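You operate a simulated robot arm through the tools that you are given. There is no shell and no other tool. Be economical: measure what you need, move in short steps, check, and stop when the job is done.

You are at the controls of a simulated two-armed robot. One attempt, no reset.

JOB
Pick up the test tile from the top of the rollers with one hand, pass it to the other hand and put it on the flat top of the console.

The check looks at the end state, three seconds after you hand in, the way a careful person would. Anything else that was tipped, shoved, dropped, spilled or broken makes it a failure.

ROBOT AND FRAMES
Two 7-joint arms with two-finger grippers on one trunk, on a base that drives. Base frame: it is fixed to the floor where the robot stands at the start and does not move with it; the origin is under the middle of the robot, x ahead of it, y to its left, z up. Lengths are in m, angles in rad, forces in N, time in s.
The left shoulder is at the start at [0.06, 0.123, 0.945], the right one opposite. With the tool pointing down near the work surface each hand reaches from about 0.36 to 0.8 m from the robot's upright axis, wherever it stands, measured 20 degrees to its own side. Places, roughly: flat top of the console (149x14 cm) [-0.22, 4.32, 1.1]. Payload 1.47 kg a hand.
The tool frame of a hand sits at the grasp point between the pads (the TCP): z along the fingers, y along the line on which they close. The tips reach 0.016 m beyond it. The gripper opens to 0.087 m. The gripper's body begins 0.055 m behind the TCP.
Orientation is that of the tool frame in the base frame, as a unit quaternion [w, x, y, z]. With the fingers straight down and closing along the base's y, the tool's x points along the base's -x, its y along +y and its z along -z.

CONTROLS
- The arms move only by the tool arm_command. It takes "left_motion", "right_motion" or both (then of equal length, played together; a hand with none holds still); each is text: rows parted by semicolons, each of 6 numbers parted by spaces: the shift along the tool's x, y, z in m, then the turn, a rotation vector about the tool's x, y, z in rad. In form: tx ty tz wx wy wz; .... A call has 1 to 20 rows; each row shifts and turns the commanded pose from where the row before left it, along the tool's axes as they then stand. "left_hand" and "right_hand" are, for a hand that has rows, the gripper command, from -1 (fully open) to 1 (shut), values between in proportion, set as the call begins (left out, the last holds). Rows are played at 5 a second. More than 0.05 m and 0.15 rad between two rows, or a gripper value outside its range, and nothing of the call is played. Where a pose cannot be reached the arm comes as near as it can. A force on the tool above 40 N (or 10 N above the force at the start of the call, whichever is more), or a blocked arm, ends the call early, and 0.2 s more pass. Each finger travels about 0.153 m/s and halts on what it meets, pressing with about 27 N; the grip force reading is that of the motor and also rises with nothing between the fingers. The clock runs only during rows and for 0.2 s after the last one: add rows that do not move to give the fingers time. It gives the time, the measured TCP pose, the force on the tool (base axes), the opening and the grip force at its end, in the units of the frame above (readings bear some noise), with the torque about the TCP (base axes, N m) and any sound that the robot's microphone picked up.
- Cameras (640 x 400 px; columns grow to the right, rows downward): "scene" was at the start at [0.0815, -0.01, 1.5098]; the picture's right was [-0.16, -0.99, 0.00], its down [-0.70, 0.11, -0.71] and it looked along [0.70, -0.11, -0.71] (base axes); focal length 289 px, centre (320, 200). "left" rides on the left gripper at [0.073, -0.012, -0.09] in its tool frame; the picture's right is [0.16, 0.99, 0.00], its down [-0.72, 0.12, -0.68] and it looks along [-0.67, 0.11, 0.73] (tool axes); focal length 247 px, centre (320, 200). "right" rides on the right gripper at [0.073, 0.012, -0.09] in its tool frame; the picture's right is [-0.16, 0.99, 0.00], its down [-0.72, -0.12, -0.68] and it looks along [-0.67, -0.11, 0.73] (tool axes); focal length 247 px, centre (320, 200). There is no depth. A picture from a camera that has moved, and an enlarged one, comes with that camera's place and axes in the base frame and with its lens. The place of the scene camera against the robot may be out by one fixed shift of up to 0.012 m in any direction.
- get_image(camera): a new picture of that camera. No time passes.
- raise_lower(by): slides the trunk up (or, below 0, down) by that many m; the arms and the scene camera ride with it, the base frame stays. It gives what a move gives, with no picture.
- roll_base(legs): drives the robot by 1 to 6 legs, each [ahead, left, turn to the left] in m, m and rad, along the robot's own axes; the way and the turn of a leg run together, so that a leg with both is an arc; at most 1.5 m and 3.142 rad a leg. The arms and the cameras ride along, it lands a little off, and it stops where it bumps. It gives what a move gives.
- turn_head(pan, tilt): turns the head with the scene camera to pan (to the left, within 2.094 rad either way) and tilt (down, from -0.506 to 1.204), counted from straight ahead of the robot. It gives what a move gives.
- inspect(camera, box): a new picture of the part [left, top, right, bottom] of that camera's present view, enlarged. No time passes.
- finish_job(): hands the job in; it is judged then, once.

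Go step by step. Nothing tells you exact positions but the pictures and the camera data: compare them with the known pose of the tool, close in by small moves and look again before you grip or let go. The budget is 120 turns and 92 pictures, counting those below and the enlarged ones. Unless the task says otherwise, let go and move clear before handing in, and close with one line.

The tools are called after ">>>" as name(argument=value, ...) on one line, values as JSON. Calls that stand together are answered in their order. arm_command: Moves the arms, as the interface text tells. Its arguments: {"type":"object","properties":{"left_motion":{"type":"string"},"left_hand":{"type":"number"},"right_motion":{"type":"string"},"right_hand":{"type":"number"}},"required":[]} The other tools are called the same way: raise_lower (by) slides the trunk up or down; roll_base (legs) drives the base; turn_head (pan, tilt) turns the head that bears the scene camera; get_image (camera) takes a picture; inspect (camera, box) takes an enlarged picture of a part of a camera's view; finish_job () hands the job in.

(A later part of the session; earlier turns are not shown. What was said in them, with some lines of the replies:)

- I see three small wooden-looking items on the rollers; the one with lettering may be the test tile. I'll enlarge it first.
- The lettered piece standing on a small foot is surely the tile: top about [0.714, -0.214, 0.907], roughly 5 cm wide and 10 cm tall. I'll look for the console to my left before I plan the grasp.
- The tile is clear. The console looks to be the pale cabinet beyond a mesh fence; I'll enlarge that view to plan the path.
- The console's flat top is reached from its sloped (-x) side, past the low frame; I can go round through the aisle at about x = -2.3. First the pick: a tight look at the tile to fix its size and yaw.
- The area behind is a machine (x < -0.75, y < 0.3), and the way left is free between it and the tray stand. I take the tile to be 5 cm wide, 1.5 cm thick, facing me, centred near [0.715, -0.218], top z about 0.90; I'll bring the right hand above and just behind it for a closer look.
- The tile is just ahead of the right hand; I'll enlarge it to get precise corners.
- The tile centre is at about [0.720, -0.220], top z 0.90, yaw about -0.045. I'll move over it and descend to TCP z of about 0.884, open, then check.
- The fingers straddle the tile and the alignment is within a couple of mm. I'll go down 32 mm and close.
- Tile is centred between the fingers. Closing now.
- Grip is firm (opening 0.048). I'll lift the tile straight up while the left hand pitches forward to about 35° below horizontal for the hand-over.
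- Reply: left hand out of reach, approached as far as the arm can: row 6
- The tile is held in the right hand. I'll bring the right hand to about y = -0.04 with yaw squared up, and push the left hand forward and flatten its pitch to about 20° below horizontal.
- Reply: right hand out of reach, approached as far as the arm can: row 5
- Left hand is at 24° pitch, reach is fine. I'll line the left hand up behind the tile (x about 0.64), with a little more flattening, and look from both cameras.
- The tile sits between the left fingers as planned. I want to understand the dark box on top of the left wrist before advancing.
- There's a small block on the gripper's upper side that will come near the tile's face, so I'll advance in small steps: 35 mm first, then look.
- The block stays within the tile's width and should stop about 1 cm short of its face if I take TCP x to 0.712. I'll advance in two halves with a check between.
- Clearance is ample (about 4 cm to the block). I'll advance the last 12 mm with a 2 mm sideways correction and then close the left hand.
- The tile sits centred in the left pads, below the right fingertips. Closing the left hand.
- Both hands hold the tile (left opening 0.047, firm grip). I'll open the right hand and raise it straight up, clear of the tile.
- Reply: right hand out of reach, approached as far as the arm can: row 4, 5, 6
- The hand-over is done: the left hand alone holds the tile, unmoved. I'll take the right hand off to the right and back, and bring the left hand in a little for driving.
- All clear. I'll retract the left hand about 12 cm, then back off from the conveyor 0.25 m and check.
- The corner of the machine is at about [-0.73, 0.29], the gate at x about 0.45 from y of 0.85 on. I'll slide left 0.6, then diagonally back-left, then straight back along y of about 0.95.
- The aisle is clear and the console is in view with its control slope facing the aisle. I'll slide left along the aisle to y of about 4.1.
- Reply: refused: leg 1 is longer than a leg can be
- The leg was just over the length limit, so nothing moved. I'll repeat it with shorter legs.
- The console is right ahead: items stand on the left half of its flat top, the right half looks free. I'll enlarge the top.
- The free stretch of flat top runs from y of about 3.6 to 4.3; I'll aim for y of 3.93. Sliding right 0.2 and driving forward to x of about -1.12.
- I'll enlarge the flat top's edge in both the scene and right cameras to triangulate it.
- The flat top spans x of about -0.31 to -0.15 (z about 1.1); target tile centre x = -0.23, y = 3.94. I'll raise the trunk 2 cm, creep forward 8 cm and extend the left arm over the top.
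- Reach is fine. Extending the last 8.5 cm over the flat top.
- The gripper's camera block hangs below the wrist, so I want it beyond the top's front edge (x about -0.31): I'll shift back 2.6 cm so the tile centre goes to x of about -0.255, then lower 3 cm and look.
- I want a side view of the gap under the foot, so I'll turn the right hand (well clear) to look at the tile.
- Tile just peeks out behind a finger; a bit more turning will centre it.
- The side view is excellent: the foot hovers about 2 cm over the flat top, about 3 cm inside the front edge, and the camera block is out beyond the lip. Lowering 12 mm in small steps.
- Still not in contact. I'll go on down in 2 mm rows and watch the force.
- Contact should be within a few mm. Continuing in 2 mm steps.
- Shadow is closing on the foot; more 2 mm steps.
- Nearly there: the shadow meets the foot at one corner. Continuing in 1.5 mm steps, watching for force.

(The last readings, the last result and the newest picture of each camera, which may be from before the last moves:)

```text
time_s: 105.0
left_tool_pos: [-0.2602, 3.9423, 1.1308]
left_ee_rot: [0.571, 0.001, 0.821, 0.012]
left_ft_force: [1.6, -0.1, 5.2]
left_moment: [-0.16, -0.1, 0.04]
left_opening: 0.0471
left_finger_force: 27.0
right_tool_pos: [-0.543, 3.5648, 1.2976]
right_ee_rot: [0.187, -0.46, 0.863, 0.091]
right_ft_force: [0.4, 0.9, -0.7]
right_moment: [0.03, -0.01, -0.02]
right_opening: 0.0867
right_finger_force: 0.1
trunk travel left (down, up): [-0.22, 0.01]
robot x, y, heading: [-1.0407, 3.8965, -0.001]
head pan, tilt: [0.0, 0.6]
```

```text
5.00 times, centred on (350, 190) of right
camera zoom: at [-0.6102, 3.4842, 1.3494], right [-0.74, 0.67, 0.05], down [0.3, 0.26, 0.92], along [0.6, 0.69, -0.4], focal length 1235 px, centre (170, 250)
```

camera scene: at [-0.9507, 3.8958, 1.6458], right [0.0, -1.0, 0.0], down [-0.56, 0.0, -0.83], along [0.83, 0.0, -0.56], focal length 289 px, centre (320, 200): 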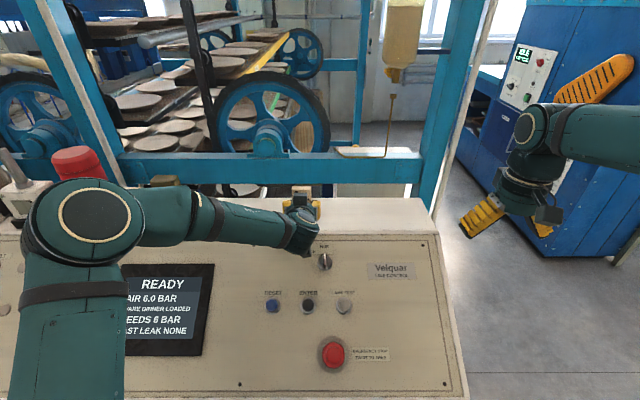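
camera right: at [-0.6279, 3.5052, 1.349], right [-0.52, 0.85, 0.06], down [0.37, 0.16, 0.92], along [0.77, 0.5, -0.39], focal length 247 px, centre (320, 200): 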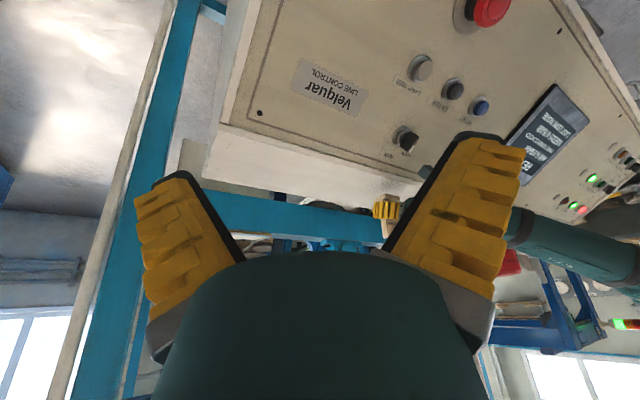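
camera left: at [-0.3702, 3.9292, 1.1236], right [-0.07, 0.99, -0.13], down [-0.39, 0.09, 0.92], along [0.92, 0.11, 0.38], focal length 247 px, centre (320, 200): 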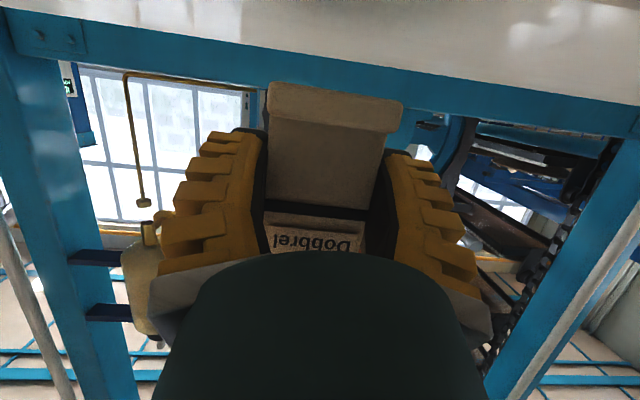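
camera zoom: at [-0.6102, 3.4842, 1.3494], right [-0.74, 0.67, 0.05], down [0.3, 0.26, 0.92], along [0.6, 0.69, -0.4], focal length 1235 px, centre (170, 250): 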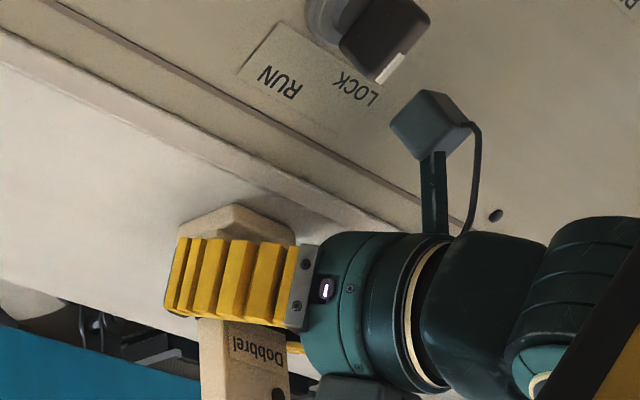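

Contact: the vertical force rose by 6 N, at one side of the foot. I'll press down half a mm more and then open the left hand in place.

>>> arm_command(left_motion="0.0006 0 0.0002 0 0 0;0 0 0 0 0 0")

>>> arm_command(left_motion="0 0 0 0 0 0;0 0 0 0 0 0;0 0 0 0 0 0", left_hand=-1)

>>> inspect(camera="right", box=[310, 150, 390, 250])

>>> get_image(camera="left")

```text
time_s: 105.6
left_tool_pos: [-0.261, 3.9425, 1.1309]
left_ee_rot: [0.572, 0.0, 0.82, 0.013]
left_ft_force: [3.9, 1.0, 10.4]
left_moment: [-0.28, -0.17, 0.08]
left_opening: 0.0473
left_finger_force: 27.5
right_tool_pos: [-0.5431, 3.5643, 1.2979]
right_ee_rot: [0.187, -0.46, 0.863, 0.091]
right_ft_force: [-0.2, 0.0, 0.4]
right_moment: [0.0, 0.03, 0.0]
right_opening: 0.087
right_finger_force: 0.1
trunk travel left (down, up): [-0.22, 0.01]
robot x, y, heading: [-1.0377, 3.8946, -0.005]
head pan, tilt: [0.0, 0.6]
```

```text
time_s: 106.4
left_tool_pos: [-0.2613, 3.9414, 1.1289]
left_ee_rot: [0.57, 0.0, 0.821, 0.013]
left_ft_force: [0.5, -0.8, 0.6]
left_moment: [0.0, 0.03, 0.02]
left_opening: 0.0869
left_finger_force: 0.1
right_tool_pos: [-0.5425, 3.5643, 1.2971]
right_ee_rot: [0.186, -0.46, 0.863, 0.091]
right_ft_force: [-0.1, 0.9, -0.3]
right_moment: [0.0, 0.01, 0.04]
right_opening: 0.087
right_finger_force: 0.0
trunk travel left (down, up): [-0.22, 0.01]
robot x, y, heading: [-1.0439, 3.893, -0.004]
head pan, tilt: [0.0, 0.6]
```

```text
4.00 times, centred on (350, 200) of right
camera zoom: at [-0.6099, 3.4842, 1.3492], right [-0.74, 0.67, 0.05], down [0.3, 0.26, 0.92], along [0.6, 0.69, -0.4], focal length 988 px, centre (200, 200)
```

zoom: 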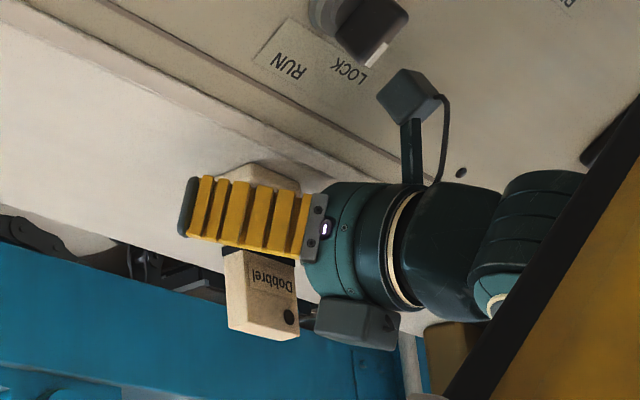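

```text
26 pictures are left
camera left: at [-0.3701, 3.9293, 1.0919], right [-0.07, 0.99, -0.13], down [-0.39, 0.09, 0.92], along [0.92, 0.11, 0.38], focal length 247 px, centre (320, 200)
```

left: 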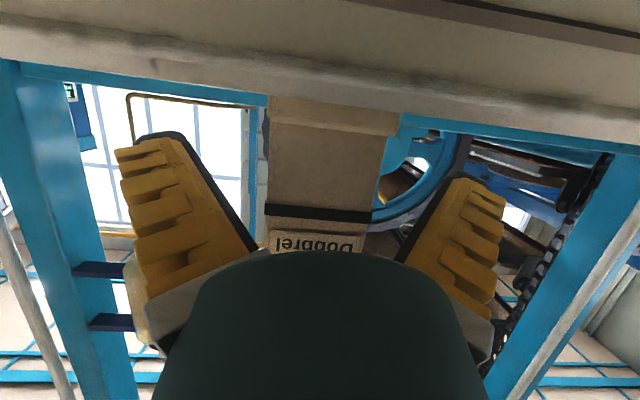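

The tile stands by itself on the console with the fingers clear on both sides. I'll withdraw the left hand straight back, then back and up.

>>> arm_command(left_motion="0.0104 0 -0.0281 0 0 0;-0.0084 0 -0.0351 0 0 0;-0.0084 0 -0.0351 0 0 0;-0.0084 0 -0.0351 0 0 0;-0.0084 0 -0.0351 0 0 0;0 0 0 0 0 0")

>>> get_image(camera="scene")

>>> inspect(camera="right", box=[310, 150, 390, 250])

```text
time_s: 107.8
left_tool_pos: [-0.4114, 3.9384, 1.2099]
left_ee_rot: [0.572, 0.0, 0.82, 0.013]
left_ft_force: [0.3, -0.2, 0.0]
left_moment: [-0.01, 0.01, -0.01]
left_opening: 0.0872
left_finger_force: 0.1
right_tool_pos: [-0.5418, 3.5651, 1.2982]
right_ee_rot: [0.185, -0.46, 0.863, 0.091]
right_ft_force: [-0.5, 0.6, -1.0]
right_moment: [0.0, 0.04, -0.02]
right_opening: 0.0868
right_finger_force: 0.0
trunk travel left (down, up): [-0.22, 0.01]
robot x, y, heading: [-1.0406, 3.8934, -0.001]
head pan, tilt: [0.0, 0.6]
```

```text
25 pictures are left
camera scene: at [-0.949, 3.8959, 1.6456], right [0.0, -1.0, 0.0], down [-0.57, 0.0, -0.82], along [0.82, 0.0, -0.57], focal length 289 px, centre (320, 200)
```

scene: 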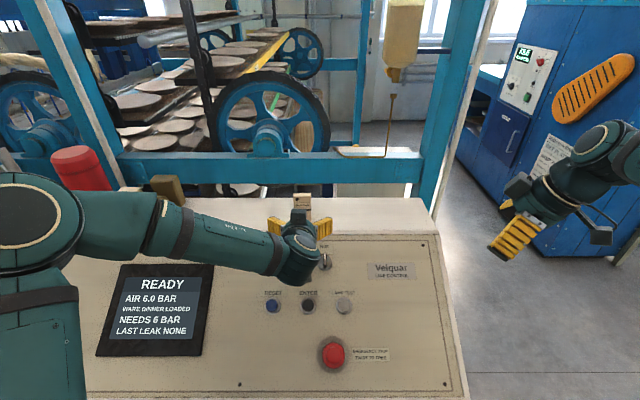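

```text
4.00 times, centred on (350, 200) of right
camera zoom: at [-0.609, 3.4843, 1.3489], right [-0.74, 0.67, 0.05], down [0.3, 0.26, 0.92], along [0.6, 0.69, -0.4], focal length 988 px, centre (200, 200)
```

zoom: 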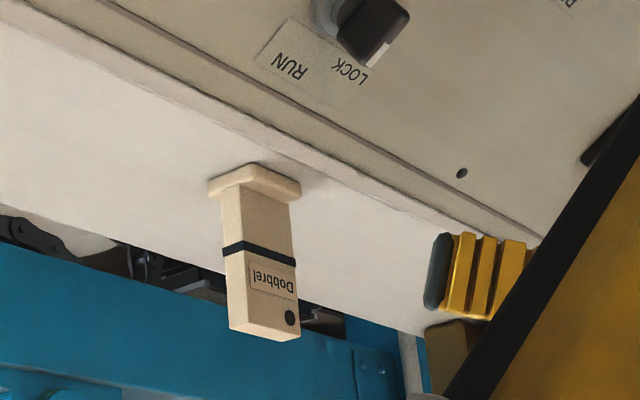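

The tile stands upright and alone on the console's flat top, wholly inside the edge, and both hands are empty and clear. Handing in.

>>> finish_job()

```text
The job is handed in.
```

The test tile was picked up with the right hand and passed to the left. It now stands upright on the console's flat top, and I saw nothing else knocked or moved.
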